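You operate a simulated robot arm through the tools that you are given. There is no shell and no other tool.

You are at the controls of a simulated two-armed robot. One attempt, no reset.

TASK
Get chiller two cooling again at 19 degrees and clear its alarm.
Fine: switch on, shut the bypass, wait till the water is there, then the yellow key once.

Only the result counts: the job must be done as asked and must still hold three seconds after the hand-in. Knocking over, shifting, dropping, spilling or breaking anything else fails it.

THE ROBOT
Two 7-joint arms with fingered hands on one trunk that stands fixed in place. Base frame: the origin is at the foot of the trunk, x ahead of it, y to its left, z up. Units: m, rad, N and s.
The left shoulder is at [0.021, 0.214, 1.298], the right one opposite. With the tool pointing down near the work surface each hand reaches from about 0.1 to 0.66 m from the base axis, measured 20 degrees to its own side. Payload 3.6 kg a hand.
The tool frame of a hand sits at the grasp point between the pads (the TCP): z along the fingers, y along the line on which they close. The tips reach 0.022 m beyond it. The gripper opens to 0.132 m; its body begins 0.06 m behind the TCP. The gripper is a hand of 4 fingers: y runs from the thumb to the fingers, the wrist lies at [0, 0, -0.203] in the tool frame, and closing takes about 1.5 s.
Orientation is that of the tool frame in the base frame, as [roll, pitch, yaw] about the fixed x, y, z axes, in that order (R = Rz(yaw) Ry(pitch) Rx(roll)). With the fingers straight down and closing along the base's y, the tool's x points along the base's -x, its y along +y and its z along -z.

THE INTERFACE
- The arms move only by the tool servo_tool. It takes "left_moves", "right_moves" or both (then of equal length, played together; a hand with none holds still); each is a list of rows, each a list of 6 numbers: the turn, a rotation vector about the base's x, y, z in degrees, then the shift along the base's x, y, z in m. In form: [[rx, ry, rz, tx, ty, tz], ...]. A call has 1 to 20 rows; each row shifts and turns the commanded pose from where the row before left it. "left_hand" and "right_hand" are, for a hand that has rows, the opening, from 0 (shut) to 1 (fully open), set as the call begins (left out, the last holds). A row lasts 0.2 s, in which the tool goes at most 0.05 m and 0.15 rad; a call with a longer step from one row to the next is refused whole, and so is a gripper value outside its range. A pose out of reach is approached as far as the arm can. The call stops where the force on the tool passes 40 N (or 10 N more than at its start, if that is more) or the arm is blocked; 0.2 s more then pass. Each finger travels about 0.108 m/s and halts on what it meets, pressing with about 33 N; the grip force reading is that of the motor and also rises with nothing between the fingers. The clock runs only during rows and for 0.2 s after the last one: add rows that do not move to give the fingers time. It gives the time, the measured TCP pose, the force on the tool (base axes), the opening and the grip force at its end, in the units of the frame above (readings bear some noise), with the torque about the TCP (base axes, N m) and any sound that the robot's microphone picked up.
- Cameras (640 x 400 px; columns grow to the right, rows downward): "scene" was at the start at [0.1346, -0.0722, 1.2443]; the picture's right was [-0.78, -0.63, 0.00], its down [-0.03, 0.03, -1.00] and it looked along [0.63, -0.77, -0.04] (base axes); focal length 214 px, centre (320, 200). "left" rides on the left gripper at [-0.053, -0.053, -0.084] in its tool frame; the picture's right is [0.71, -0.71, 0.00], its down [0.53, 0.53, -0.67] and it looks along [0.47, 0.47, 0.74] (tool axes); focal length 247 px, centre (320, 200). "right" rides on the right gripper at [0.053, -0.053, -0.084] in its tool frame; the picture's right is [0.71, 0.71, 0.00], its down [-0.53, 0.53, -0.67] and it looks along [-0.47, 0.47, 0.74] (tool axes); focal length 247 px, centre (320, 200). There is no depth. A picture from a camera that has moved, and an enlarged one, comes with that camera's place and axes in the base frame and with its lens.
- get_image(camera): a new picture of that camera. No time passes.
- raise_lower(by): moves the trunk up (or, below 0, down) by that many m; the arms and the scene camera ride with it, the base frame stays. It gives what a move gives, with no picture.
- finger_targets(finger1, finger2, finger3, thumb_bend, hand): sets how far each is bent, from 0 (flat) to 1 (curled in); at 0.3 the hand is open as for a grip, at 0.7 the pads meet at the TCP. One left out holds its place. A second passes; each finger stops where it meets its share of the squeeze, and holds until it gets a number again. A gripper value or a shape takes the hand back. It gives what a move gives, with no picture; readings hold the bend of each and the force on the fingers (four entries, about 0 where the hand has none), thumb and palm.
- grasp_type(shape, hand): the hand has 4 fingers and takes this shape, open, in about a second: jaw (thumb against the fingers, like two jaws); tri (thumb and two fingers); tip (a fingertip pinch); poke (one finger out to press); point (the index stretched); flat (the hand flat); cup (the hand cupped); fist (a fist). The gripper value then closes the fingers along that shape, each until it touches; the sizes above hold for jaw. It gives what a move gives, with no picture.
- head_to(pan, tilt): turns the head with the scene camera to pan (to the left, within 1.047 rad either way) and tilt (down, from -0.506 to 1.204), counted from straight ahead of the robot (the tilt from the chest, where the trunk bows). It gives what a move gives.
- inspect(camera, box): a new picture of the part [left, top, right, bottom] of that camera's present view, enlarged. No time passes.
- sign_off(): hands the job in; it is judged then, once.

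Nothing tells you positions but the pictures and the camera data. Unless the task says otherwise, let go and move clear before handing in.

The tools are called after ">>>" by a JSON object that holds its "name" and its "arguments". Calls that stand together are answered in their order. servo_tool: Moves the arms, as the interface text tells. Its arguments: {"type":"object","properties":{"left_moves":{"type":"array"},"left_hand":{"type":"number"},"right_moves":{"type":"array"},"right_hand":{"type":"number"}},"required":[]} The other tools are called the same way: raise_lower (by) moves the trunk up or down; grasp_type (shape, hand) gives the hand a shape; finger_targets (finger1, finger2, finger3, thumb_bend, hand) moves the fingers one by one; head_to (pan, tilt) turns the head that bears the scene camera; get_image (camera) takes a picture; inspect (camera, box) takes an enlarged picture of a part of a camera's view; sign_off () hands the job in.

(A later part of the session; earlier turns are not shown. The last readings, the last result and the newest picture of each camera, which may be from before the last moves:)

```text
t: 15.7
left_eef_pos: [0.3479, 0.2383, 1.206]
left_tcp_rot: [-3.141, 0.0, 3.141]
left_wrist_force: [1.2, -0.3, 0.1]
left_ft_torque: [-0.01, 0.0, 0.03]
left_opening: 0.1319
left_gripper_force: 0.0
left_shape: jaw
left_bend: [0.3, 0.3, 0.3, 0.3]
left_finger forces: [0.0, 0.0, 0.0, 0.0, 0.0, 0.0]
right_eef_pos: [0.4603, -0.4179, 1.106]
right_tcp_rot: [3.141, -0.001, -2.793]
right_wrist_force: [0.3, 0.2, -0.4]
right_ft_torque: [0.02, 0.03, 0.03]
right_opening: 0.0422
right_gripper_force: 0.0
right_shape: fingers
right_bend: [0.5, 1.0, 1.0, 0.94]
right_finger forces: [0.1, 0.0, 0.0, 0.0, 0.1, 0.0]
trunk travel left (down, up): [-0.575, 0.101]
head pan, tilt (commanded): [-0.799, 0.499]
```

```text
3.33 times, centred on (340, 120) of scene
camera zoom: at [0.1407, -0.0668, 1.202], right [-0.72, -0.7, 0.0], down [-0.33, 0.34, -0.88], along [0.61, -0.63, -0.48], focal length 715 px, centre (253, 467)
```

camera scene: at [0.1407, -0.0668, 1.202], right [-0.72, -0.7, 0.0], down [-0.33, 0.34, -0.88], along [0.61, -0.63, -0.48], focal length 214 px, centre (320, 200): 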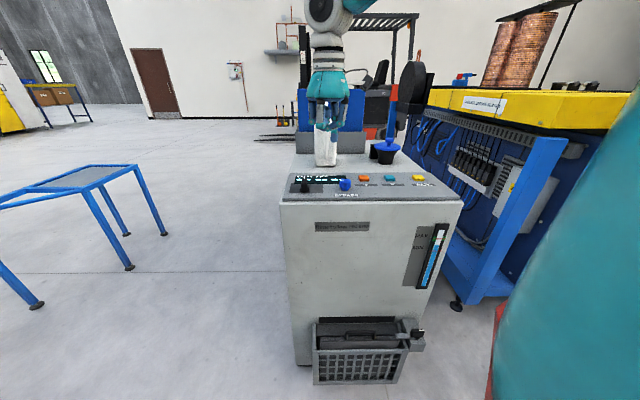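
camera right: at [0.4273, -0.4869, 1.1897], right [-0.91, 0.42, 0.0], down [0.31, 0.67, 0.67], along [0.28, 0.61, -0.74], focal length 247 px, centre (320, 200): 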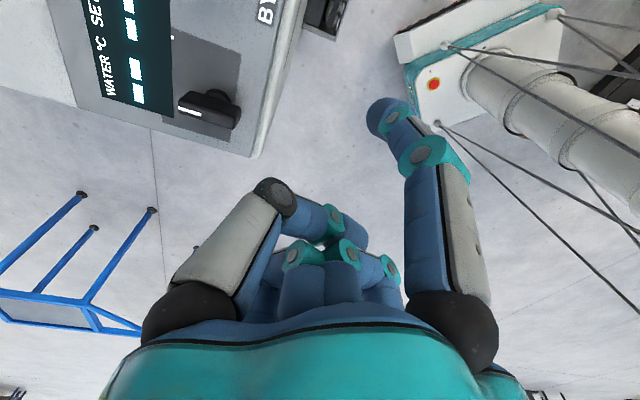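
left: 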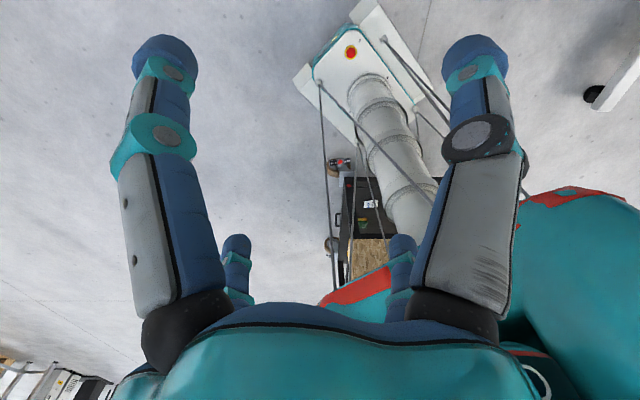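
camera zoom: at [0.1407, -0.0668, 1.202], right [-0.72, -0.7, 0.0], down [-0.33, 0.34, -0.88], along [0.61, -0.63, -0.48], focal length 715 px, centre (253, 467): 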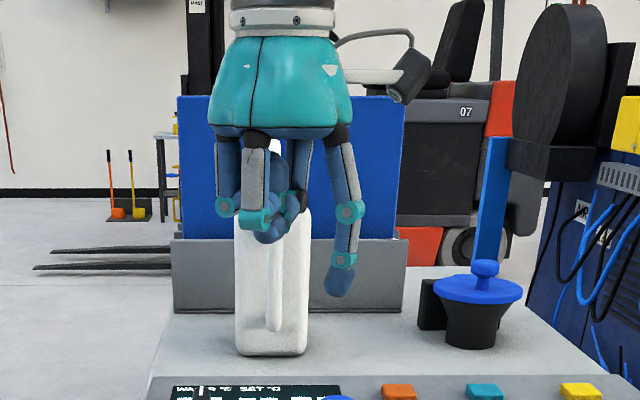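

Finger 1 is the one on the tool's +x side. I'll draw back slightly, turn the hand to panel alignment (yaw -65°), then tilt the fingers 35° outward with finger 1 lowest.

>>> {"name": "servo_tool", "arguments": {"right_moves": [[0, 0, -8.1, -0.005, 0.002, 0.002], [0, 0, -8.1, -0.005, 0.002, 0.002], [0, 0, -8.1, -0.005, 0.002, 0.002], [0, 0, -8.1, -0.005, 0.002, 0.002], [0, 0, -8.1, -0.005, 0.002, 0.002], [0, 0, -8.1, -0.005, 0.002, 0.002], [0, 0, -8.1, -0.005, 0.002, 0.002], [0, 0, -8.1, -0.005, 0.002, 0.002], [-4.95, -4.95, 0, 0, 0, 0], [-4.95, -4.95, 0, 0, 0, 0], [-4.95, -4.95, 0, 0, 0, 0], [-4.95, -4.95, 0, 0, 0, 0], [-4.95, -4.95, 0, 0, 0, 0]]}}

>>> {"name": "get_image", "arguments": {"camera": "right"}}

>>> {"name": "get_image", "arguments": {"camera": "scene"}}

```text
t: 18.5
left_eef_pos: [0.347, 0.2392, 1.207]
left_tcp_rot: [-3.141, 0.001, 3.141]
left_wrist_force: [-1.5, 0.7, -0.6]
left_ft_torque: [0.0, 0.01, -0.01]
left_opening: 0.1317
left_gripper_force: 0.1
left_shape: jaw
left_bend: [0.3, 0.3, 0.3, 0.3]
left_finger forces: [0.0, 0.0, 0.0, 0.1, 0.0, 0.1]
right_eef_pos: [0.4745, -0.517, 1.2094]
right_tcp_rot: [-3.138, 0.594, 2.372]
right_wrist_force: [0.0, 0.6, 0.6]
right_ft_torque: [0.03, 0.0, 0.0]
right_opening: 0.0424
right_gripper_force: 0.0
right_shape: fingers
right_bend: [0.5, 1.0, 1.0, 0.94]
right_finger forces: [0.0, 0.0, 0.0, 0.1, 0.1, 0.0]
right hand out of reach, approached as far as the arm can: row 10, 11, 12, 13
trunk travel left (down, up): [-0.575, 0.101]
head pan, tilt (commanded): [-0.799, 0.499]
```

```text
taken
camera right: at [0.3716, -0.4915, 1.2504], right [0.07, 0.91, -0.4], down [0.41, 0.34, 0.85], along [0.91, -0.23, -0.35], focal length 247 px, centre (320, 200)
```

right: 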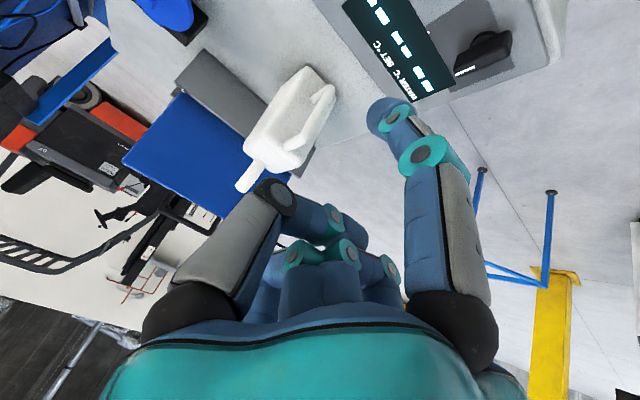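

```text
taken
camera scene: at [0.1404, -0.0669, 1.202], right [-0.72, -0.7, 0.0], down [-0.33, 0.34, -0.88], along [0.61, -0.63, -0.48], focal length 214 px, centre (320, 200)
```

scene: 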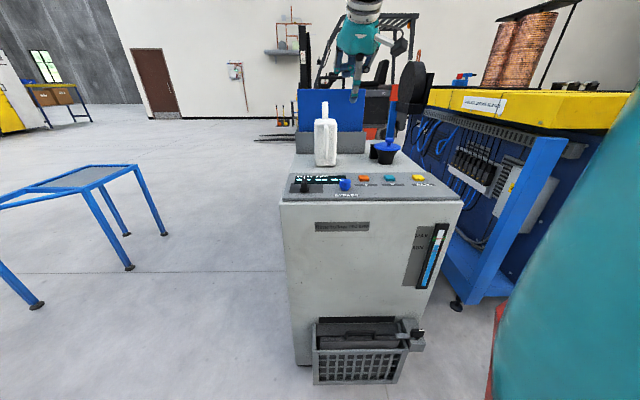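

The arm is being limited because the wrist is so high relative to the shoulder, so I'll raise the trunk 0.10 m and work lower relative to it.

>>> {"name": "raise_lower", "arguments": {"by": 0.1}}

>>> {"name": "servo_tool", "arguments": {"right_moves": [[0, 0, 0, 0.008, 0.012, -0.03], [0, 0, 0, 0.008, 0.012, -0.03], [0, 0, 0, 0.008, 0.012, -0.03], [0, 0, 0, 0.008, 0.012, -0.03], [0, 0, 0, 0.008, 0.012, -0.03], [0, 0, 0, 0.008, 0.012, -0.03]]}}

>>> {"name": "get_image", "arguments": {"camera": "right"}}

>>> {"name": "get_image", "arguments": {"camera": "scene"}}

```text
t: 19.8
left_eef_pos: [0.3501, 0.2385, 1.3057]
left_tcp_rot: [3.142, -0.001, -3.141]
left_wrist_force: [0.2, 0.2, 0.0]
left_ft_torque: [0.0, 0.02, 0.0]
left_opening: 0.1319
left_gripper_force: 0.1
left_shape: jaw
left_bend: [0.3, 0.3, 0.3, 0.3]
left_finger forces: [0.0, 0.0, 0.0, 0.0, 0.0, 0.0]
right_eef_pos: [0.4743, -0.5144, 1.3108]
right_tcp_rot: [-3.137, 0.595, 2.37]
right_wrist_force: [0.4, 0.6, 0.9]
right_ft_torque: [-0.01, -0.01, -0.03]
right_opening: 0.0422
right_gripper_force: 0.1
right_shape: fingers
right_bend: [0.5, 1.0, 1.0, 0.94]
right_finger forces: [0.1, 0.0, 0.0, 0.0, 0.1, 0.0]
trunk travel left (down, up): [-0.675, 0.001]
head pan, tilt (commanded): [-0.799, 0.499]
```

```text
t: 21.2
left_eef_pos: [0.3497, 0.2383, 1.3063]
left_tcp_rot: [3.141, 0.0, -3.141]
left_wrist_force: [-0.2, 0.7, -0.5]
left_ft_torque: [0.0, 0.0, -0.01]
left_opening: 0.1321
left_gripper_force: 0.1
left_shape: jaw
left_bend: [0.3, 0.3, 0.3, 0.3]
left_finger forces: [0.0, 0.1, 0.1, 0.1, 0.0, 0.0]
right_eef_pos: [0.5442, -0.513, 1.2467]
right_tcp_rot: [-3.139, 0.593, 2.371]
right_wrist_force: [0.6, 0.3, 0.3]
right_ft_torque: [0.01, 0.0, 0.01]
right_opening: 0.042
right_gripper_force: 0.1
right_shape: fingers
right_bend: [0.5, 1.0, 1.0, 0.94]
right_finger forces: [0.0, 0.1, 0.0, 0.0, 0.0, 0.1]
right hand out of reach, approached as far as the arm can: row 1, 2, 3, 4, 5, 6
trunk travel left (down, up): [-0.675, 0.001]
head pan, tilt (commanded): [-0.799, 0.499]
```

```text
taken
camera right: at [0.4423, -0.4891, 1.286], right [0.07, 0.92, -0.4], down [0.41, 0.33, 0.85], along [0.91, -0.23, -0.35], focal length 247 px, centre (320, 200)
```

right: 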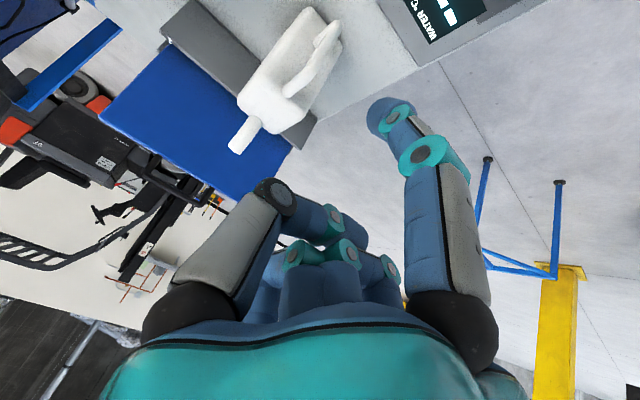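

```text
taken
camera scene: at [0.1404, -0.0669, 1.3023], right [-0.72, -0.7, 0.0], down [-0.33, 0.34, -0.88], along [0.61, -0.63, -0.48], focal length 214 px, centre (320, 200)
```

scene: 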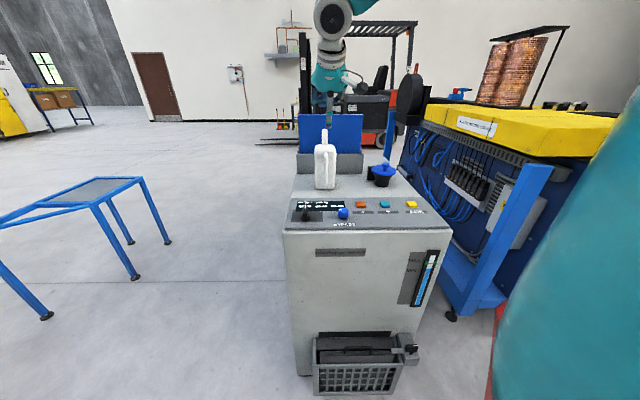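

The tilt at this height is fighting a joint limit. I'll straighten the tool to point down again, draw in a bit and descend to about z 1.02 above the panel's near edge, to learn what is reachable lower down.

>>> {"name": "servo_tool", "arguments": {"right_moves": [[4.95, 4.95, 0, -0.016, 0.012, -0.02], [4.95, 4.95, 0, -0.016, 0.012, -0.02], [4.95, 4.95, 0, -0.016, 0.012, -0.02], [4.95, 4.95, 0, -0.016, 0.012, -0.02], [4.8, 4.8, 0, -0.016, 0.012, -0.02], [0, 0, 0, 0, 0, -0.025], [0, 0, 0, 0, 0, -0.025], [0, 0, 0, 0, 0, -0.025], [0, 0, 0, 0, 0, -0.025]]}}

>>> {"name": "get_image", "arguments": {"camera": "right"}}

>>> {"name": "get_image", "arguments": {"camera": "scene"}}

```text
t: 23.2
left_eef_pos: [0.3493, 0.2376, 1.3064]
left_tcp_rot: [-3.141, -0.001, 3.14]
left_wrist_force: [0.0, -0.5, 0.2]
left_ft_torque: [0.0, 0.01, 0.02]
left_opening: 0.1321
left_gripper_force: 0.1
left_shape: jaw
left_bend: [0.3, 0.3, 0.3, 0.3]
left_finger forces: [0.1, 0.1, 0.0, 0.0, 0.1, 0.0]
right_eef_pos: [0.3884, -0.4612, 1.1117]
right_tcp_rot: [3.136, -0.012, 2.37]
right_wrist_force: [0.5, 0.3, -1.1]
right_ft_torque: [0.01, 0.0, 0.0]
right_opening: 0.042
right_gripper_force: 0.2
right_shape: fingers
right_bend: [0.5, 1.0, 1.0, 0.94]
right_finger forces: [0.1, 0.1, 0.0, 0.0, 0.1, 0.0]
right hand out of reach, approached as far as the arm can: row 2, 3, 4, 5, 6, 7, 8, 9
trunk travel left (down, up): [-0.675, 0.001]
head pan, tilt (commanded): [-0.799, 0.499]
```

```text
taken
camera right: at [0.3138, -0.4642, 1.1958], right [-0.01, 1.0, 0.01], down [0.75, 0.0, 0.66], along [0.66, 0.02, -0.75], focal length 247 px, centre (320, 200)
```

right: 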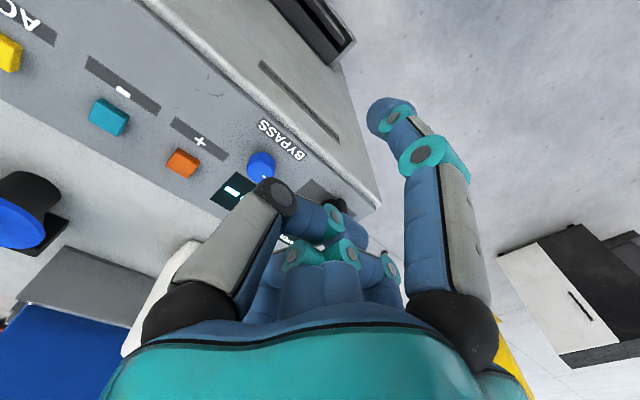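

```text
taken
camera scene: at [0.1405, -0.0669, 1.3023], right [-0.72, -0.7, 0.0], down [-0.33, 0.34, -0.88], along [0.61, -0.63, -0.48], focal length 214 px, centre (320, 200)
```

scene: 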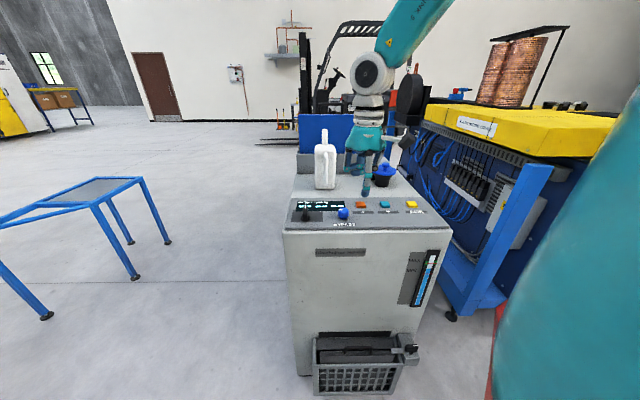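

The arm's elbow is held high and out to the side, so I'll probe with small single-axis moves to see which direction is limited, well clear of the panel.

>>> {"name": "servo_tool", "arguments": {"right_moves": [[0, 0, 0, 0, 0, -0.02], [0, 0, 0, 0, 0, -0.02]]}}

>>> {"name": "servo_tool", "arguments": {"right_moves": [[0, 0, 0, -0.03, 0.02, 0], [0, 0, 0, -0.03, 0.02, 0], [0, 0, 0, -0.03, 0.02, 0]]}}

>>> {"name": "servo_tool", "arguments": {"right_moves": [[0, 0, 8, 0, 0, 0], [0, 0, 8, 0, 0, 0], [0, 0, 8, 0, 0, 0], [0, 0, 8, 0, 0, 0], [0, 0, 8, 0, 0, 0]]}}

```text
t: 23.8
left_eef_pos: [0.3492, 0.2386, 1.3067]
left_tcp_rot: [3.141, 0.0, -3.141]
left_wrist_force: [0.4, -0.6, -0.4]
left_ft_torque: [-0.01, -0.03, -0.05]
left_opening: 0.1318
left_gripper_force: 0.1
left_shape: jaw
left_bend: [0.3, 0.3, 0.3, 0.3]
left_finger forces: [0.1, 0.1, 0.0, 0.1, 0.0, 0.0]
right_eef_pos: [0.3706, -0.4631, 1.097]
right_tcp_rot: [3.136, -0.012, 2.369]
right_wrist_force: [0.7, -0.6, -0.2]
right_ft_torque: [0.04, -0.02, -0.01]
right_opening: 0.0422
right_gripper_force: 0.0
right_shape: fingers
right_bend: [0.5, 1.0, 1.0, 0.94]
right_finger forces: [0.1, 0.1, 0.0, 0.0, 0.0, 0.0]
right hand out of reach, approached as far as the arm can: row 1, 2
trunk travel left (down, up): [-0.675, 0.001]
head pan, tilt (commanded): [-0.799, 0.499]
```

```text
t: 24.6
left_eef_pos: [0.3488, 0.2386, 1.3064]
left_tcp_rot: [-3.141, 0.0, 3.14]
left_wrist_force: [0.5, 0.4, 0.6]
left_ft_torque: [0.01, -0.02, 0.03]
left_opening: 0.1321
left_gripper_force: 0.0
left_shape: jaw
left_bend: [0.3, 0.3, 0.3, 0.3]
left_finger forces: [0.1, 0.1, 0.0, 0.0, 0.1, 0.0]
right_eef_pos: [0.2886, -0.4178, 1.1043]
right_tcp_rot: [3.134, -0.022, 2.37]
right_wrist_force: [0.2, 0.4, -0.1]
right_ft_torque: [0.01, 0.01, 0.01]
right_opening: 0.0423
right_gripper_force: 0.1
right_shape: fingers
right_bend: [0.5, 1.0, 1.0, 0.94]
right_finger forces: [0.1, 0.1, 0.0, 0.0, 0.0, 0.0]
right hand out of reach, approached as far as the arm can: row 3
trunk travel left (down, up): [-0.675, 0.001]
head pan, tilt (commanded): [-0.799, 0.499]
```

```text
t: 25.8
left_eef_pos: [0.3494, 0.2384, 1.3059]
left_tcp_rot: [3.141, -0.001, -3.14]
left_wrist_force: [-0.7, -0.6, 0.7]
left_ft_torque: [-0.01, 0.02, 0.03]
left_opening: 0.132
left_gripper_force: 0.1
left_shape: jaw
left_bend: [0.3, 0.3, 0.3, 0.3]
left_finger forces: [0.0, 0.0, 0.0, 0.0, 0.1, 0.0]
right_eef_pos: [0.2864, -0.4195, 1.1051]
right_tcp_rot: [3.135, -0.013, 3.069]
right_wrist_force: [0.4, 0.2, 0.7]
right_ft_torque: [0.02, 0.01, -0.01]
right_opening: 0.0419
right_gripper_force: 0.0
right_shape: fingers
right_bend: [0.5, 1.0, 1.0, 0.94]
right_finger forces: [0.0, 0.1, 0.0, 0.0, 0.1, 0.0]
trunk travel left (down, up): [-0.675, 0.001]
head pan, tilt (commanded): [-0.799, 0.499]
```

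Yaw turns freely here. Now I'll probe outward and downward reach from this near-original yaw.

>>> {"name": "servo_tool", "arguments": {"right_moves": [[0, 0, 0, 0.0, 0, -0.02], [0, 0, 0, 0.0, 0, -0.02], [0, 0, 0, 0.0, 0, -0.02]]}}

>>> {"name": "servo_tool", "arguments": {"right_moves": [[0, 0, 0, 0.03, -0.01, 0], [0, 0, 0, 0.03, -0.01, 0], [0, 0, 0, 0.03, -0.01, 0], [0, 0, 0, 0.03, -0.01, 0]]}}

>>> {"name": "get_image", "arguments": {"camera": "scene"}}

```text
t: 26.6
left_eef_pos: [0.3483, 0.2378, 1.3072]
left_tcp_rot: [3.142, 0.001, -3.142]
left_wrist_force: [-0.3, 0.1, -0.6]
left_ft_torque: [-0.04, 0.0, 0.02]
left_opening: 0.1318
left_gripper_force: 0.0
left_shape: jaw
left_bend: [0.3, 0.3, 0.3, 0.3]
left_finger forces: [0.0, 0.0, 0.0, 0.0, 0.1, 0.0]
right_eef_pos: [0.2832, -0.4222, 1.0603]
right_tcp_rot: [3.136, -0.012, 3.066]
right_wrist_force: [0.4, -0.8, -1.0]
right_ft_torque: [-0.01, 0.02, -0.03]
right_opening: 0.0422
right_gripper_force: 0.1
right_shape: fingers
right_bend: [0.5, 1.0, 1.0, 0.94]
right_finger forces: [0.0, 0.1, 0.0, 0.0, 0.0, 0.0]
right hand out of reach, approached as far as the arm can: row 3
trunk travel left (down, up): [-0.675, 0.001]
head pan, tilt (commanded): [-0.799, 0.499]
```

```text
t: 27.6
left_eef_pos: [0.3501, 0.2375, 1.3059]
left_tcp_rot: [3.141, -0.002, -3.141]
left_wrist_force: [-0.1, 0.7, 0.4]
left_ft_torque: [0.01, 0.0, 0.0]
left_opening: 0.1318
left_gripper_force: 0.0
left_shape: jaw
left_bend: [0.3, 0.3, 0.3, 0.3]
left_finger forces: [0.1, 0.0, 0.0, 0.0, 0.1, 0.1]
right_eef_pos: [0.3779, -0.4689, 1.1016]
right_tcp_rot: [3.137, -0.014, 3.068]
right_wrist_force: [0.7, 0.8, 0.5]
right_ft_torque: [-0.02, -0.01, -0.01]
right_opening: 0.0421
right_gripper_force: 0.1
right_shape: fingers
right_bend: [0.5, 1.0, 1.0, 0.94]
right_finger forces: [0.0, 0.0, 0.0, 0.0, 0.1, 0.0]
right hand out of reach, approached as far as the arm can: row 1, 2, 3, 4
trunk travel left (down, up): [-0.675, 0.001]
head pan, tilt (commanded): [-0.799, 0.499]
```

```text
taken
camera scene: at [0.1408, -0.067, 1.3022], right [-0.72, -0.7, 0.0], down [-0.33, 0.34, -0.88], along [0.61, -0.63, -0.48], focal length 214 px, centre (320, 200)
```

scene: 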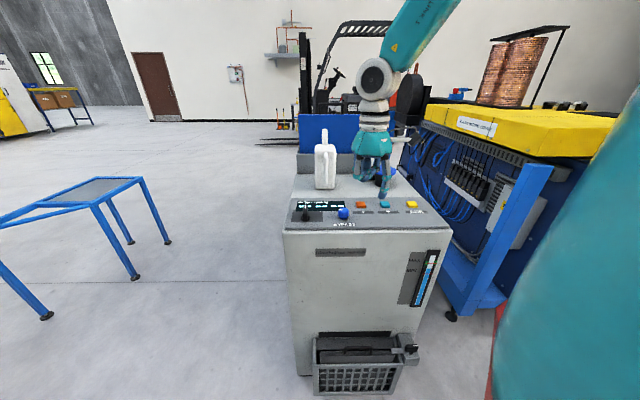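

Reach seems limited downward rather than outward in this elbow configuration. I'll test by going back up to about z 1.35 and extending outward there, above everything.

>>> {"name": "servo_tool", "arguments": {"right_moves": [[0, 0, 0, -0.008, 0.01, 0.045], [0, 0, 0, -0.008, 0.01, 0.045], [0, 0, 0, -0.008, 0.01, 0.045], [0, 0, 0, -0.008, 0.01, 0.045], [0, 0, 0, -0.008, 0.01, 0.045]]}}

>>> {"name": "servo_tool", "arguments": {"right_moves": [[0, 0, 0, 0.04, 0, 0], [0, 0, 0, 0.04, 0, 0], [0, 0, 0, 0.04, 0, 0], [0, 0, 0, 0.04, 0, 0], [0, 0, 0, 0.04, 0, 0], [0, 0, 0, 0.04, 0, 0]]}}

>>> {"name": "get_image", "arguments": {"camera": "scene"}}

```text
t: 28.8
left_eef_pos: [0.3489, 0.2381, 1.3065]
left_tcp_rot: [3.141, 0.002, -3.141]
left_wrist_force: [0.5, -0.2, -0.5]
left_ft_torque: [-0.01, 0.0, -0.04]
left_opening: 0.1321
left_gripper_force: 0.0
left_shape: jaw
left_bend: [0.3, 0.3, 0.3, 0.3]
left_finger forces: [0.0, 0.0, 0.0, 0.0, 0.0, 0.0]
right_eef_pos: [0.3361, -0.4163, 1.3297]
right_tcp_rot: [3.135, -0.013, 3.064]
right_wrist_force: [0.2, -0.3, 0.8]
right_ft_torque: [0.02, 0.0, -0.01]
right_opening: 0.0422
right_gripper_force: 0.0
right_shape: fingers
right_bend: [0.5, 1.0, 1.0, 0.94]
right_finger forces: [0.1, 0.0, 0.1, 0.0, 0.0, 0.0]
trunk travel left (down, up): [-0.675, 0.001]
head pan, tilt (commanded): [-0.799, 0.499]
```

```text
t: 30.2
left_eef_pos: [0.3503, 0.2376, 1.307]
left_tcp_rot: [3.141, -0.002, -3.142]
left_wrist_force: [-0.3, -0.7, -0.7]
left_ft_torque: [0.01, -0.03, 0.02]
left_opening: 0.1318
left_gripper_force: 0.0
left_shape: jaw
left_bend: [0.3, 0.3, 0.3, 0.3]
left_finger forces: [0.0, 0.0, 0.0, 0.0, 0.0, 0.0]
right_eef_pos: [0.4936, -0.4293, 1.3294]
right_tcp_rot: [3.135, -0.016, 3.064]
right_wrist_force: [-0.8, 0.6, -0.6]
right_ft_torque: [0.01, -0.05, 0.04]
right_opening: 0.0422
right_gripper_force: 0.0
right_shape: fingers
right_bend: [0.5, 1.0, 1.0, 0.94]
right_finger forces: [0.0, 0.0, 0.0, 0.0, 0.0, 0.1]
right hand out of reach, approached as far as the arm can: row 4, 5, 6
trunk travel left (down, up): [-0.675, 0.001]
head pan, tilt (commanded): [-0.799, 0.499]
```

```text
taken
camera scene: at [0.1414, -0.0673, 1.3021], right [-0.72, -0.7, 0.0], down [-0.33, 0.34, -0.88], along [0.61, -0.63, -0.48], focal length 214 px, centre (320, 200)
```

scene: 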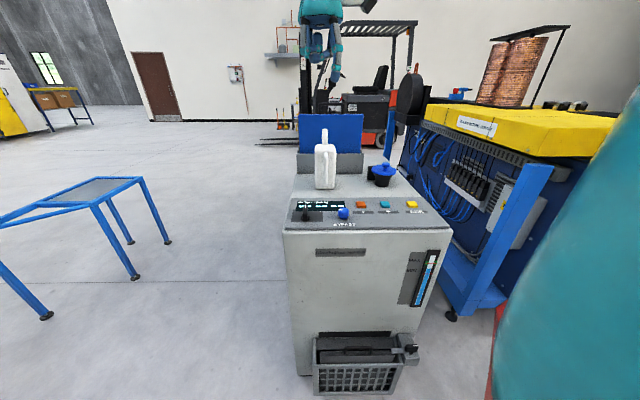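

Let me look up at the arm itself to understand its elbow posture.

>>> {"name": "head_to", "arguments": {"pan": -0.9, "tilt": -0.45}}

>>> {"name": "get_image", "arguments": {"camera": "scene"}}

>>> {"name": "get_image", "arguments": {"camera": "left"}}

```text
t: 31.4
left_eef_pos: [0.3493, 0.2386, 1.3054]
left_tcp_rot: [-3.141, 0.0, -3.14]
left_wrist_force: [0.1, -0.3, 0.2]
left_ft_torque: [-0.04, 0.02, 0.03]
left_opening: 0.1319
left_gripper_force: 0.1
left_shape: jaw
left_bend: [0.3, 0.3, 0.3, 0.3]
left_finger forces: [0.1, 0.0, 0.0, 0.0, 0.1, 0.0]
right_eef_pos: [0.4917, -0.4277, 1.3305]
right_tcp_rot: [3.136, -0.012, 3.065]
right_wrist_force: [0.4, 1.3, 0.8]
right_ft_torque: [-0.01, -0.02, 0.0]
right_opening: 0.0424
right_gripper_force: 0.2
right_shape: fingers
right_bend: [0.5, 1.0, 1.0, 0.94]
right_finger forces: [0.0, 0.0, 0.0, 0.0, 0.1, 0.1]
trunk travel left (down, up): [-0.675, 0.001]
head pan, tilt (commanded): [-0.901, -0.45]
```

```text
taken
camera scene: at [0.121, -0.0566, 1.385], right [-0.78, -0.62, 0.0], down [0.27, -0.34, -0.9], along [0.56, -0.71, 0.43], focal length 214 px, centre (320, 200)
```

scene: 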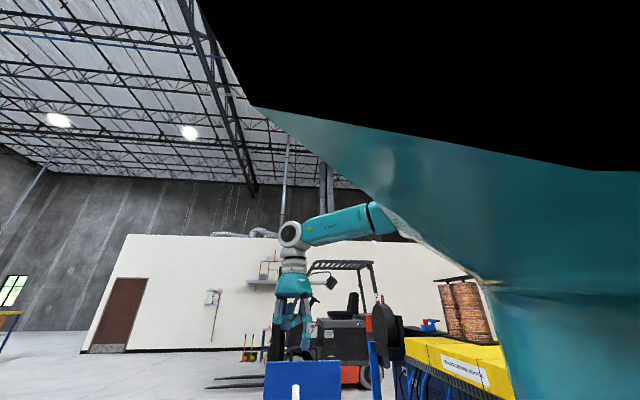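

```text
taken
camera left: at [0.4028, 0.184, 1.3902], right [-0.71, -0.71, 0.0], down [-0.53, 0.53, 0.67], along [-0.47, 0.47, -0.74], focal length 247 px, centre (320, 200)
```

left: 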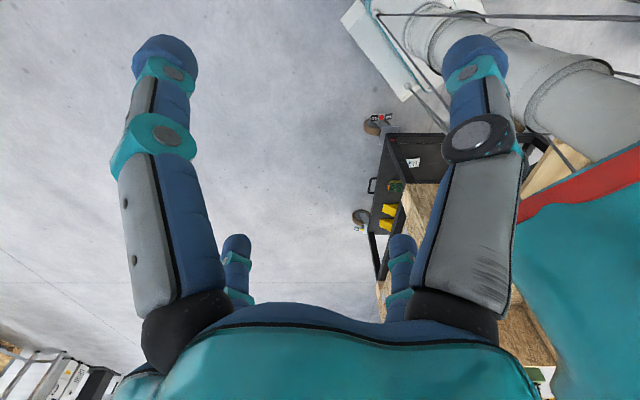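

The elbow is up and outward. I'll test reach nearer straight ahead (about 20° to the side), where the spec quotes 0.66 m, going low there, clear of the cabinet.

>>> {"name": "servo_tool", "arguments": {"right_moves": [[0, 0, 0, -0.01, 0.04, -0.02], [0, 0, 0, -0.01, 0.04, -0.02], [0, 0, 0, -0.01, 0.04, -0.02], [0, 0, 0, -0.01, 0.04, -0.02], [0, 0, 0, -0.01, 0.04, -0.02], [0, 0, 0, 0, 0, -0.04], [0, 0, 0, 0, 0, -0.04], [0, 0, 0, 0, 0, -0.04]]}}

>>> {"name": "servo_tool", "arguments": {"right_moves": [[0, 0, 0, 0, 0, -0.04], [0, 0, 0, 0, 0, -0.04], [0, 0, 0, 0, 0, -0.04]]}}

>>> {"name": "get_image", "arguments": {"camera": "scene"}}

```text
t: 33.2
left_eef_pos: [0.3496, 0.2386, 1.306]
left_tcp_rot: [-3.141, 0.0, -3.142]
left_wrist_force: [-0.4, 0.4, 0.0]
left_ft_torque: [-0.02, 0.02, -0.01]
left_opening: 0.1319
left_gripper_force: 0.1
left_shape: jaw
left_bend: [0.3, 0.3, 0.3, 0.3]
left_finger forces: [0.0, 0.1, 0.1, 0.1, 0.0, 0.1]
right_eef_pos: [0.3569, -0.3024, 1.1622]
right_tcp_rot: [3.133, -0.012, 3.065]
right_wrist_force: [0.4, -0.1, 0.7]
right_ft_torque: [0.01, 0.01, 0.0]
right_opening: 0.0419
right_gripper_force: 0.0
right_shape: fingers
right_bend: [0.5, 1.0, 1.0, 0.94]
right_finger forces: [0.0, 0.0, 0.2, 0.0, 0.0, 0.0]
right hand out of reach, approached as far as the arm can: row 2, 3, 4, 5, 6, 7, 8
trunk travel left (down, up): [-0.675, 0.001]
head pan, tilt (commanded): [-0.901, -0.45]
```

```text
t: 34.0
left_eef_pos: [0.3488, 0.238, 1.3048]
left_tcp_rot: [-3.14, 0.001, -3.141]
left_wrist_force: [0.0, -0.9, 0.6]
left_ft_torque: [-0.02, -0.03, -0.02]
left_opening: 0.1321
left_gripper_force: 0.2
left_shape: jaw
left_bend: [0.3, 0.3, 0.3, 0.3]
left_finger forces: [0.1, 0.1, 0.0, 0.0, 0.0, 0.0]
right_eef_pos: [0.3204, -0.3453, 1.1058]
right_tcp_rot: [3.135, -0.013, 3.069]
right_wrist_force: [-0.4, 1.6, -0.3]
right_ft_torque: [0.02, 0.03, 0.02]
right_opening: 0.042
right_gripper_force: 0.0
right_shape: fingers
right_bend: [0.5, 1.0, 1.0, 0.94]
right_finger forces: [0.0, 0.0, 0.1, 0.0, 0.1, 0.0]
right hand out of reach, approached as far as the arm can: row 1, 2, 3
trunk travel left (down, up): [-0.675, 0.001]
head pan, tilt (commanded): [-0.901, -0.45]
```

```text
taken
camera scene: at [0.1206, -0.0569, 1.3851], right [-0.78, -0.62, 0.0], down [0.27, -0.34, -0.9], along [0.56, -0.71, 0.43], focal length 214 px, centre (320, 200)
```

scene: 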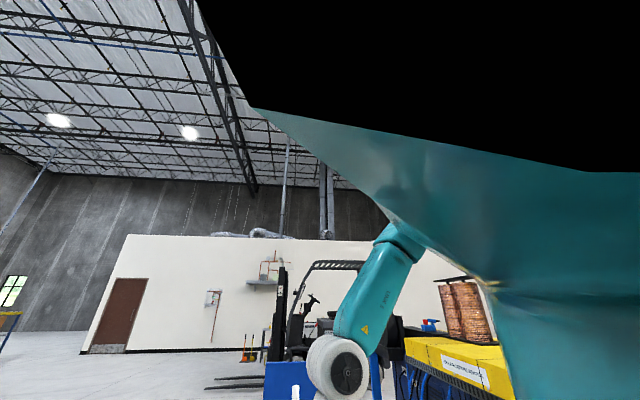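

The limit surface fits a sphere around a nearly fixed, raised elbow, so the sensible way is to raise the hand relative to the body and lower the trunk instead. I'll lift the hand, then lower the trunk 0.35 m so the elbow comes down toward panel height.

>>> {"name": "servo_tool", "arguments": {"right_moves": [[0, 0, 0, 0.003, -0.01, 0.041], [0, 0, 0, 0.003, -0.01, 0.041], [0, 0, 0, 0.003, -0.01, 0.041], [0, 0, 0, 0.003, -0.01, 0.041], [0, 0, 0, 0.003, -0.01, 0.041], [0, 0, 0, 0.003, -0.01, 0.041], [0, 0, 0, 0, 0, 0.03]]}}

>>> {"name": "raise_lower", "arguments": {"by": -0.35}}

>>> {"name": "head_to", "arguments": {"pan": -0.85, "tilt": 0.1}}

>>> {"name": "get_image", "arguments": {"camera": "scene"}}

>>> {"name": "get_image", "arguments": {"camera": "right"}}

```text
t: 35.6
left_eef_pos: [0.3484, 0.2384, 1.3071]
left_tcp_rot: [-3.14, 0.002, -3.14]
left_wrist_force: [0.4, -0.9, 1.0]
left_ft_torque: [-0.02, -0.04, -0.03]
left_opening: 0.132
left_gripper_force: 0.0
left_shape: jaw
left_bend: [0.3, 0.3, 0.3, 0.3]
left_finger forces: [0.0, 0.0, 0.0, 0.0, 0.0, 0.0]
right_eef_pos: [0.3403, -0.4064, 1.3813]
right_tcp_rot: [3.136, -0.013, 3.066]
right_wrist_force: [0.2, -0.4, 0.6]
right_ft_torque: [-0.04, -0.05, 0.01]
right_opening: 0.042
right_gripper_force: 0.1
right_shape: fingers
right_bend: [0.5, 1.0, 1.0, 0.94]
right_finger forces: [0.0, 0.0, 0.0, 0.0, 0.1, 0.0]
trunk travel left (down, up): [-0.675, 0.001]
head pan, tilt (commanded): [-0.901, -0.45]
```

```text
t: 39.1
left_eef_pos: [0.3492, 0.2386, 0.9556]
left_tcp_rot: [3.141, -0.002, 3.141]
left_wrist_force: [-0.6, 0.2, -0.6]
left_ft_torque: [-0.03, -0.01, -0.04]
left_opening: 0.1321
left_gripper_force: 0.0
left_shape: jaw
left_bend: [0.3, 0.3, 0.3, 0.3]
left_finger forces: [0.0, 0.1, 0.1, 0.0, 0.0, 0.1]
right_eef_pos: [0.3393, -0.4062, 1.0337]
right_tcp_rot: [3.136, -0.015, 3.066]
right_wrist_force: [0.0, 0.6, -0.3]
right_ft_torque: [0.03, 0.0, 0.01]
right_opening: 0.0422
right_gripper_force: 0.0
right_shape: fingers
right_bend: [0.5, 1.0, 1.0, 0.94]
right_finger forces: [0.1, 0.0, 0.1, 0.1, 0.1, 0.0]
trunk travel left (down, up): [-0.325, 0.351]
head pan, tilt (commanded): [-0.901, -0.45]
```

```text
t: 40.0
left_eef_pos: [0.3481, 0.2373, 0.956]
left_tcp_rot: [3.141, -0.001, -3.141]
left_wrist_force: [-0.1, -0.5, 0.0]
left_ft_torque: [-0.02, 0.02, 0.04]
left_opening: 0.1319
left_gripper_force: 0.0
left_shape: jaw
left_bend: [0.3, 0.3, 0.3, 0.3]
left_finger forces: [0.1, 0.1, 0.1, 0.1, 0.0, 0.0]
right_eef_pos: [0.3387, -0.4076, 1.0338]
right_tcp_rot: [3.137, -0.014, 3.066]
right_wrist_force: [0.2, -0.5, -0.4]
right_ft_torque: [-0.02, 0.01, -0.03]
right_opening: 0.0422
right_gripper_force: 0.0
right_shape: fingers
right_bend: [0.5, 1.0, 1.0, 0.94]
right_finger forces: [0.0, 0.0, 0.0, 0.0, 0.1, 0.0]
trunk travel left (down, up): [-0.325, 0.351]
head pan, tilt (commanded): [-0.85, 0.099]
```

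```text
taken
camera scene: at [0.1401, -0.0708, 0.984], right [-0.75, -0.66, 0.0], down [-0.07, 0.07, -1.0], along [0.66, -0.75, -0.1], focal length 214 px, centre (320, 200)
```

scene: 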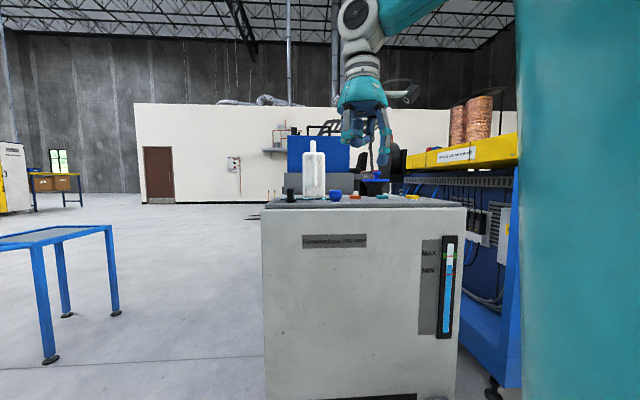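

```text
taken
camera right: at [0.2826, -0.4569, 1.117], right [-0.65, 0.76, 0.01], down [0.57, 0.48, 0.66], along [0.5, 0.44, -0.75], focal length 247 px, centre (320, 200)
```

right: 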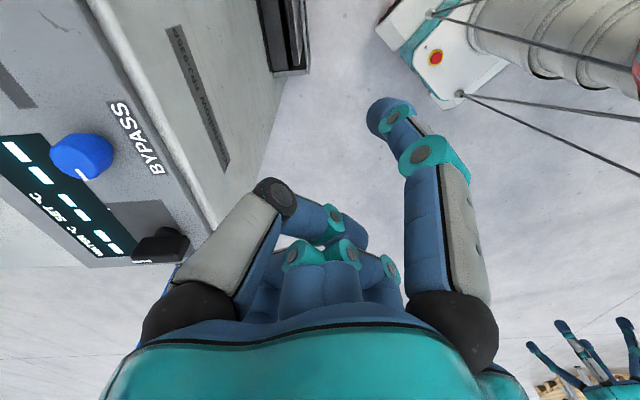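

Trunk is lowered; the shoulder is now near z 1.05. I'll turn the hand to the panel's axis and tilt it 45° outward about the wrist, ending with the fingertip around z 1.04 above the panel.

>>> {"name": "servo_tool", "arguments": {"right_moves": [[0, 0, -8.1, 0, 0, 0], [0, 0, -8.1, 0, 0, 0], [0, 0, -8.1, 0, 0, 0], [0, 0, -8.1, 0, 0, 0], [0, 0, -8.1, 0, 0, 0], [-5.3, -5.3, 0, 0.012, -0.012, 0.01], [-5.3, -5.3, 0, 0.012, -0.012, 0.01], [-5.3, -5.3, 0, 0.014, -0.014, 0.01], [-5.3, -5.3, 0, 0.018, -0.018, 0.01], [-5.3, -5.3, 0, 0.02, -0.02, 0.01], [-5.3, -5.3, 0, 0.02, -0.02, 0.01]]}}

>>> {"name": "get_image", "arguments": {"camera": "scene"}}

>>> {"name": "get_image", "arguments": {"camera": "right"}}

```text
t: 42.4
left_eef_pos: [0.3484, 0.2381, 0.9561]
left_tcp_rot: [-3.142, -0.002, 3.14]
left_wrist_force: [0.1, 0.1, 0.2]
left_ft_torque: [-0.03, 0.01, 0.0]
left_opening: 0.1319
left_gripper_force: 0.0
left_shape: jaw
left_bend: [0.3, 0.3, 0.3, 0.3]
left_finger forces: [0.0, 0.0, 0.1, 0.0, 0.0, 0.1]
right_eef_pos: [0.435, -0.5023, 1.0919]
right_tcp_rot: [3.141, 0.773, 2.359]
right_wrist_force: [-0.9, -1.6, 0.0]
right_ft_torque: [0.01, -0.01, 0.03]
right_opening: 0.0421
right_gripper_force: 0.0
right_shape: fingers
right_bend: [0.5, 1.0, 1.0, 0.94]
right_finger forces: [0.0, 0.1, 0.0, 0.0, 0.1, 0.0]
trunk travel left (down, up): [-0.325, 0.351]
head pan, tilt (commanded): [-0.85, 0.099]
```

```text
taken
camera scene: at [0.1403, -0.0708, 0.9839], right [-0.75, -0.66, 0.0], down [-0.07, 0.07, -0.99], along [0.66, -0.75, -0.1], focal length 214 px, centre (320, 200)
```

scene: 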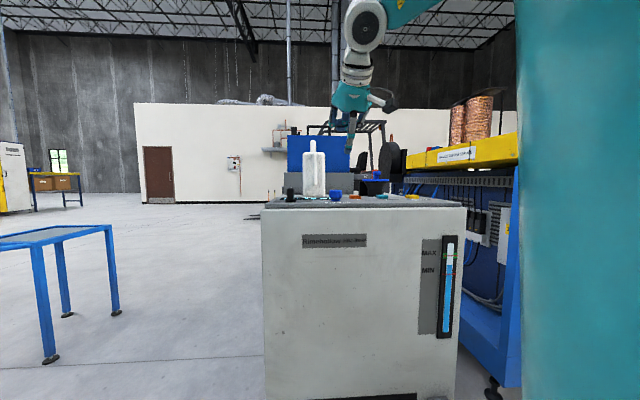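

```text
taken
camera right: at [0.3297, -0.474, 1.1146], right [0.14, 0.86, -0.49], down [0.3, 0.44, 0.85], along [0.94, -0.27, -0.2], focal length 247 px, centre (320, 200)
```

right: 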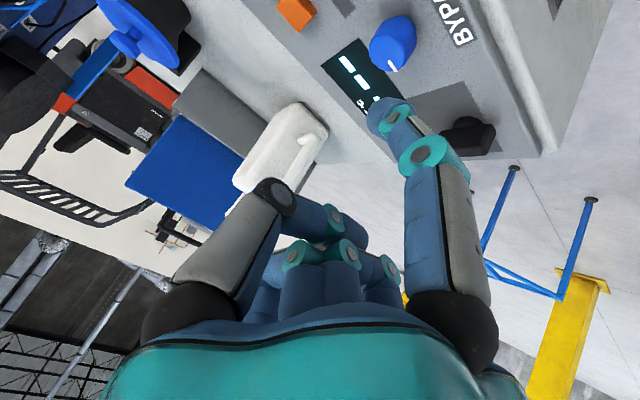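

The tilted pose is reachable. The best plan for the switch: push the lever's near end toward panel-left (clockwise turn) with finger 1, which keeps the arm within reach. I'll rotate +19° and hover the fingertip just panel-right of the lever's near end at about z 0.99.

>>> {"name": "servo_tool", "arguments": {"right_moves": [[0, 0, 4.75, 0.0253, 0.0123, -0.0115], [0, 0, 4.75, 0.0253, 0.0123, -0.0115], [0, 0, 4.75, 0.0253, 0.0123, -0.0115], [0, 0, 4.75, 0.0253, 0.0123, -0.0115]]}}

>>> {"name": "get_image", "arguments": {"camera": "right"}}

>>> {"name": "inspect", "arguments": {"camera": "scene", "box": [260, 130, 420, 230]}}

```text
t: 43.4
left_eef_pos: [0.3494, 0.2383, 0.956]
left_tcp_rot: [-3.141, -0.002, -3.14]
left_wrist_force: [-0.2, -0.7, 0.3]
left_ft_torque: [0.01, 0.04, -0.04]
left_opening: 0.1316
left_gripper_force: 0.0
left_shape: jaw
left_bend: [0.3, 0.3, 0.3, 0.3]
left_finger forces: [0.0, 0.1, 0.0, 0.0, 0.0, 0.0]
right_eef_pos: [0.5377, -0.4526, 1.0445]
right_tcp_rot: [3.141, 0.772, 2.693]
right_wrist_force: [-0.3, -0.6, -0.3]
right_ft_torque: [0.03, 0.01, 0.0]
right_opening: 0.0419
right_gripper_force: 0.1
right_shape: fingers
right_bend: [0.5, 1.0, 1.0, 0.94]
right_finger forces: [0.0, 0.0, 0.0, 0.1, 0.0, 0.1]
trunk travel left (down, up): [-0.325, 0.351]
head pan, tilt (commanded): [-0.85, 0.099]
```

```text
taken
camera right: at [0.4269, -0.4604, 1.0683], right [-0.15, 0.86, -0.49], down [0.15, 0.51, 0.85], along [0.98, 0.06, -0.2], focal length 247 px, centre (320, 200)
```

right: 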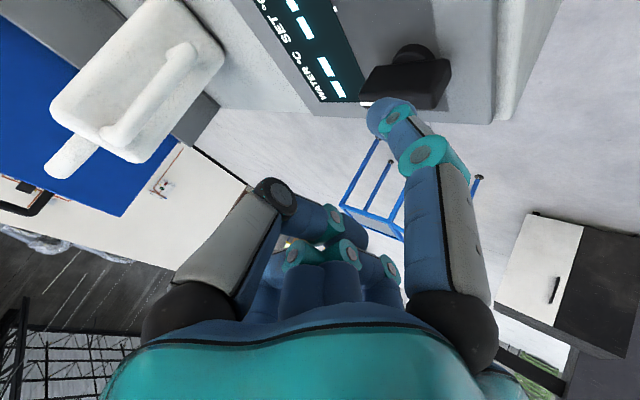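

```text
4.00 times, centred on (340, 180) of scene
camera zoom: at [0.1406, -0.0709, 0.9838], right [-0.75, -0.66, 0.0], down [-0.07, 0.07, -0.99], along [0.66, -0.75, -0.1], focal length 858 px, centre (240, 280)
```

zoom: 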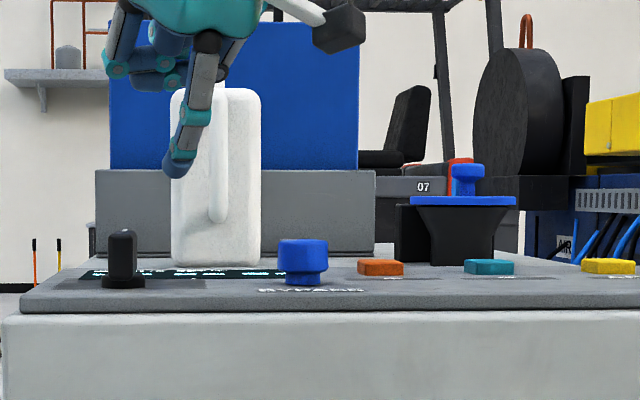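

The fingertip hovers panel-right of the lever by about 1.5 cm, as computed. I'll descend 5 cm beside it.

>>> {"name": "servo_tool", "arguments": {"right_moves": [[0, 0, 0, 0, 0, -0.017], [0, 0, 0, 0, 0, -0.017], [0, 0, 0, 0, 0, -0.016]]}}

>>> {"name": "inspect", "arguments": {"camera": "scene", "box": [260, 130, 420, 230]}}

>>> {"name": "inspect", "arguments": {"camera": "right", "box": [220, 0, 520, 190]}}

```text
t: 44.2
left_eef_pos: [0.3496, 0.236, 0.9566]
left_tcp_rot: [3.141, -0.001, 3.141]
left_wrist_force: [-0.5, 0.1, -0.4]
left_ft_torque: [0.01, 0.01, 0.01]
left_opening: 0.1321
left_gripper_force: 0.1
left_shape: jaw
left_bend: [0.3, 0.3, 0.3, 0.3]
left_finger forces: [0.0, 0.1, 0.0, 0.1, 0.0, 0.0]
right_eef_pos: [0.5376, -0.4552, 0.9945]
right_tcp_rot: [3.139, 0.772, 2.691]
right_wrist_force: [-0.7, 0.2, -0.1]
right_ft_torque: [0.01, 0.02, 0.0]
right_opening: 0.0421
right_gripper_force: 0.1
right_shape: fingers
right_bend: [0.5, 1.0, 1.0, 0.94]
right_finger forces: [0.0, 0.0, 0.0, 0.0, 0.0, 0.0]
trunk travel left (down, up): [-0.325, 0.351]
head pan, tilt (commanded): [-0.85, 0.099]
```

```text
4.00 times, centred on (340, 180) of scene
camera zoom: at [0.1405, -0.0717, 0.9837], right [-0.75, -0.66, 0.0], down [-0.07, 0.08, -0.99], along [0.66, -0.75, -0.1], focal length 858 px, centre (240, 280)
```

zoom: 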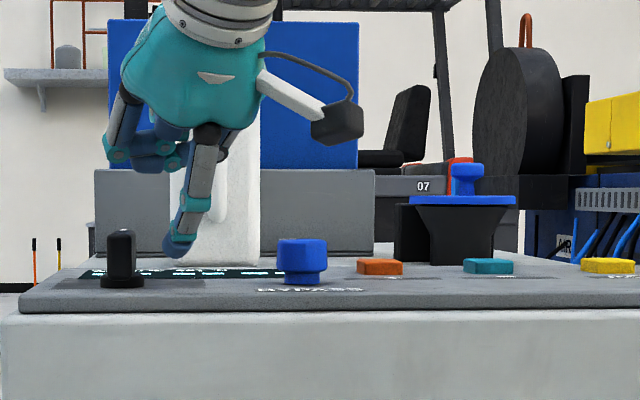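

```text
2.11 times, centred on (370, 95) of right
camera zoom: at [0.427, -0.4611, 1.018], right [-0.15, 0.86, -0.49], down [0.15, 0.51, 0.85], along [0.98, 0.06, -0.2], focal length 520 px, centre (215, 421)
```

zoom: 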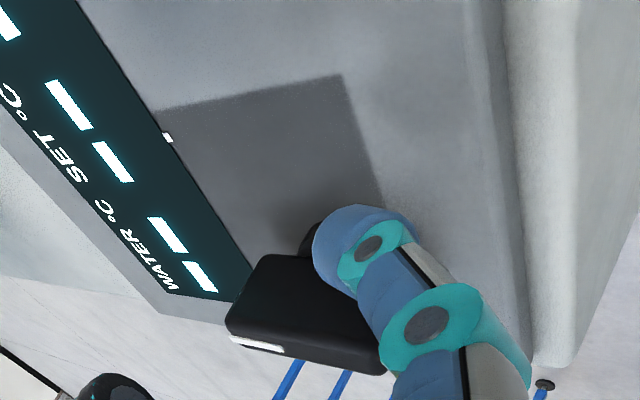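

The finger is alongside the lever's near end, clear of everything else. I'll push along a clockwise arc, about 45° in small steps.

>>> {"name": "servo_tool", "arguments": {"right_moves": [[0, 0, 0, 0.0087, 0.0126, 0], [0, 0, 0, 0.001, 0.0073, 0], [0, 0, 0, 0.0028, 0.0069, 0], [0, 0, 0, 0.0045, 0.0058, 0]]}}

>>> {"name": "inspect", "arguments": {"camera": "scene", "box": [260, 130, 420, 230]}}

>>> {"name": "inspect", "arguments": {"camera": "right", "box": [220, 0, 520, 190]}}

```text
t: 45.2
left_eef_pos: [0.3493, 0.2378, 0.9566]
left_tcp_rot: [-3.141, -0.003, -3.142]
left_wrist_force: [0.3, 0.0, 0.5]
left_ft_torque: [0.0, 0.04, 0.03]
left_opening: 0.1317
left_gripper_force: 0.0
left_shape: jaw
left_bend: [0.3, 0.3, 0.3, 0.3]
left_finger forces: [0.0, 0.0, 0.1, 0.0, 0.0, 0.0]
right_eef_pos: [0.5525, -0.4203, 0.9954]
right_tcp_rot: [3.141, 0.772, 2.69]
right_wrist_force: [-0.6, 0.0, 0.1]
right_ft_torque: [-0.04, -0.01, 0.01]
right_opening: 0.0421
right_gripper_force: 0.2
right_shape: fingers
right_bend: [0.5, 1.0, 1.0, 0.94]
right_finger forces: [0.1, 0.1, 0.1, 0.0, 0.0, 0.0]
trunk travel left (down, up): [-0.325, 0.351]
head pan, tilt (commanded): [-0.85, 0.099]
```

```text
4.00 times, centred on (340, 180) of scene
camera zoom: at [0.1403, -0.0708, 0.9839], right [-0.75, -0.66, 0.0], down [-0.07, 0.07, -0.99], along [0.66, -0.75, -0.1], focal length 858 px, centre (240, 280)
```

zoom: 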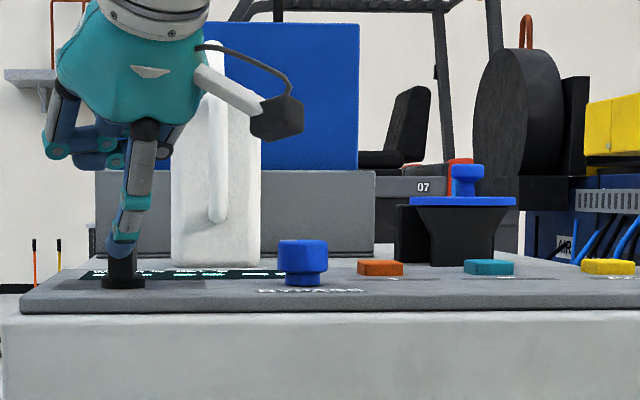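

```text
2.11 times, centred on (370, 95) of right
camera zoom: at [0.4428, -0.4276, 1.02], right [-0.15, 0.86, -0.49], down [0.15, 0.51, 0.85], along [0.98, 0.05, -0.2], focal length 520 px, centre (215, 421)
```

zoom: 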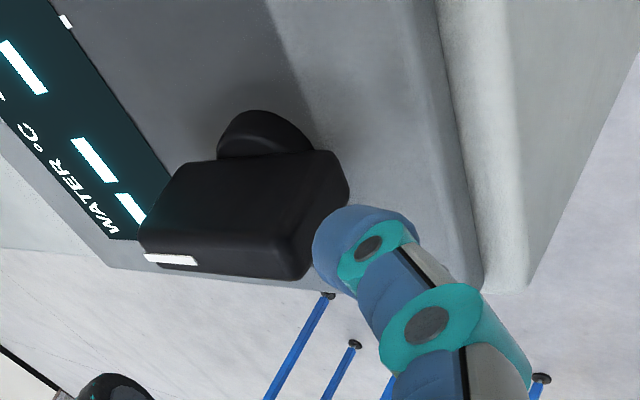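

No force was felt and the lever has not turned, so the fingertip isn't quite where I computed. I'll zoom in closely to see finger versus lever.

>>> {"name": "inspect", "arguments": {"camera": "scene", "box": [270, 170, 320, 210]}}

>>> {"name": "inspect", "arguments": {"camera": "right", "box": [270, 30, 430, 130]}}

```text
10.00 times, centred on (295, 190) of scene
camera zoom: at [0.1403, -0.0708, 0.9839], right [-0.75, -0.66, 0.0], down [-0.07, 0.07, -0.99], along [0.66, -0.75, -0.1], focal length 2145 px, centre (570, 300)
```

zoom: 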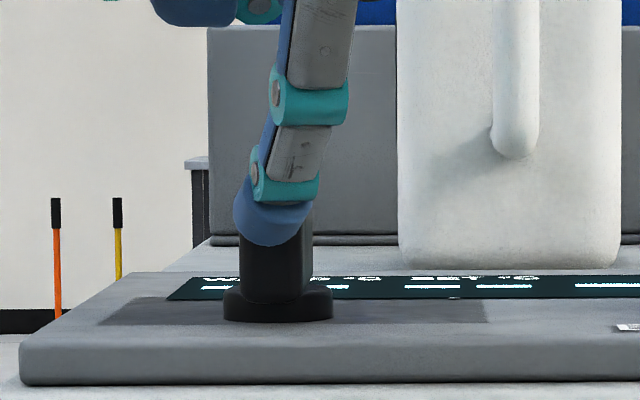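

```text
4.00 times, centred on (350, 80) of right
camera zoom: at [0.4428, -0.4276, 1.02], right [-0.15, 0.86, -0.49], down [0.15, 0.51, 0.85], along [0.98, 0.05, -0.2], focal length 988 px, centre (200, 680)
```

zoom: 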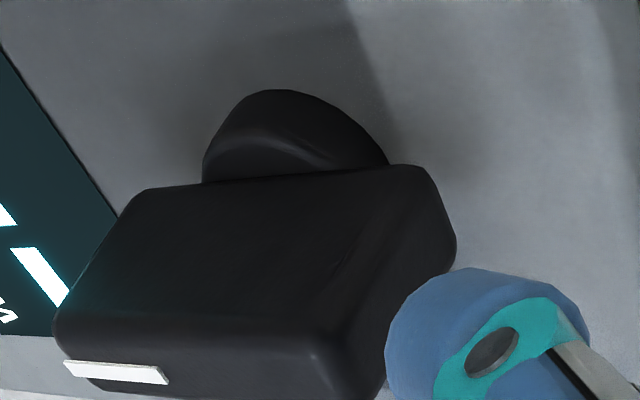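

The finger passed just in front of the lever's near end. I'll back off to panel-right, go about 18 mm further rearward, and check before pushing again.

>>> {"name": "servo_tool", "arguments": {"right_moves": [[0, 0, 0, -0.013, -0.013, 0], [0, 0, 0, -0.013, -0.013, 0], [0, 0, 0, -0.004, -0.004, 0], [0, 0, 0, 0.013, -0.013, -0.003]]}}

>>> {"name": "inspect", "arguments": {"camera": "scene", "box": [270, 170, 350, 220]}}

>>> {"name": "inspect", "arguments": {"camera": "right", "box": [220, 0, 480, 160]}}

```text
t: 46.2
left_eef_pos: [0.3491, 0.2375, 0.9562]
left_tcp_rot: [3.141, -0.001, 3.14]
left_wrist_force: [0.0, 0.4, 0.4]
left_ft_torque: [-0.02, 0.0, 0.03]
left_opening: 0.132
left_gripper_force: 0.1
left_shape: jaw
left_bend: [0.3, 0.3, 0.3, 0.3]
left_finger forces: [0.0, 0.1, 0.0, 0.1, 0.0, 0.1]
right_eef_pos: [0.5347, -0.4637, 0.994]
right_tcp_rot: [3.14, 0.771, 2.692]
right_wrist_force: [0.3, -0.2, -0.3]
right_ft_torque: [0.01, 0.01, 0.0]
right_opening: 0.0423
right_gripper_force: 0.0
right_shape: fingers
right_bend: [0.5, 1.0, 1.0, 0.94]
right_finger forces: [0.0, 0.0, 0.0, 0.0, 0.1, 0.1]
trunk travel left (down, up): [-0.325, 0.351]
head pan, tilt (commanded): [-0.85, 0.099]
```

```text
8.00 times, centred on (310, 195) of scene
camera zoom: at [0.1405, -0.0707, 0.9838], right [-0.75, -0.66, 0.0], down [-0.07, 0.07, -0.99], along [0.66, -0.75, -0.1], focal length 1716 px, centre (400, 240)
```

zoom: 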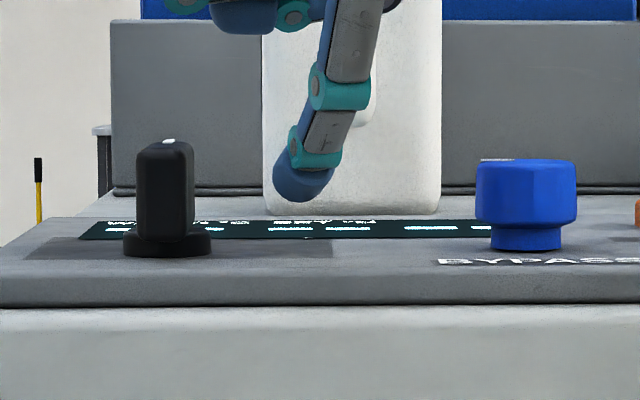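

```text
2.46 times, centred on (350, 80) of right
camera zoom: at [0.426, -0.4712, 1.0165], right [-0.15, 0.86, -0.49], down [0.15, 0.51, 0.85], along [0.98, 0.06, -0.2], focal length 608 px, centre (246, 495)
```

zoom: 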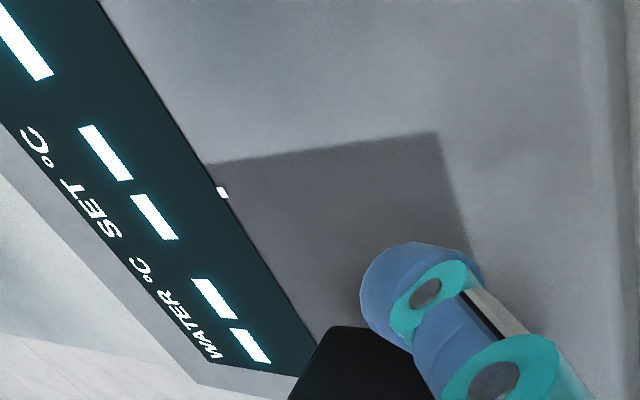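

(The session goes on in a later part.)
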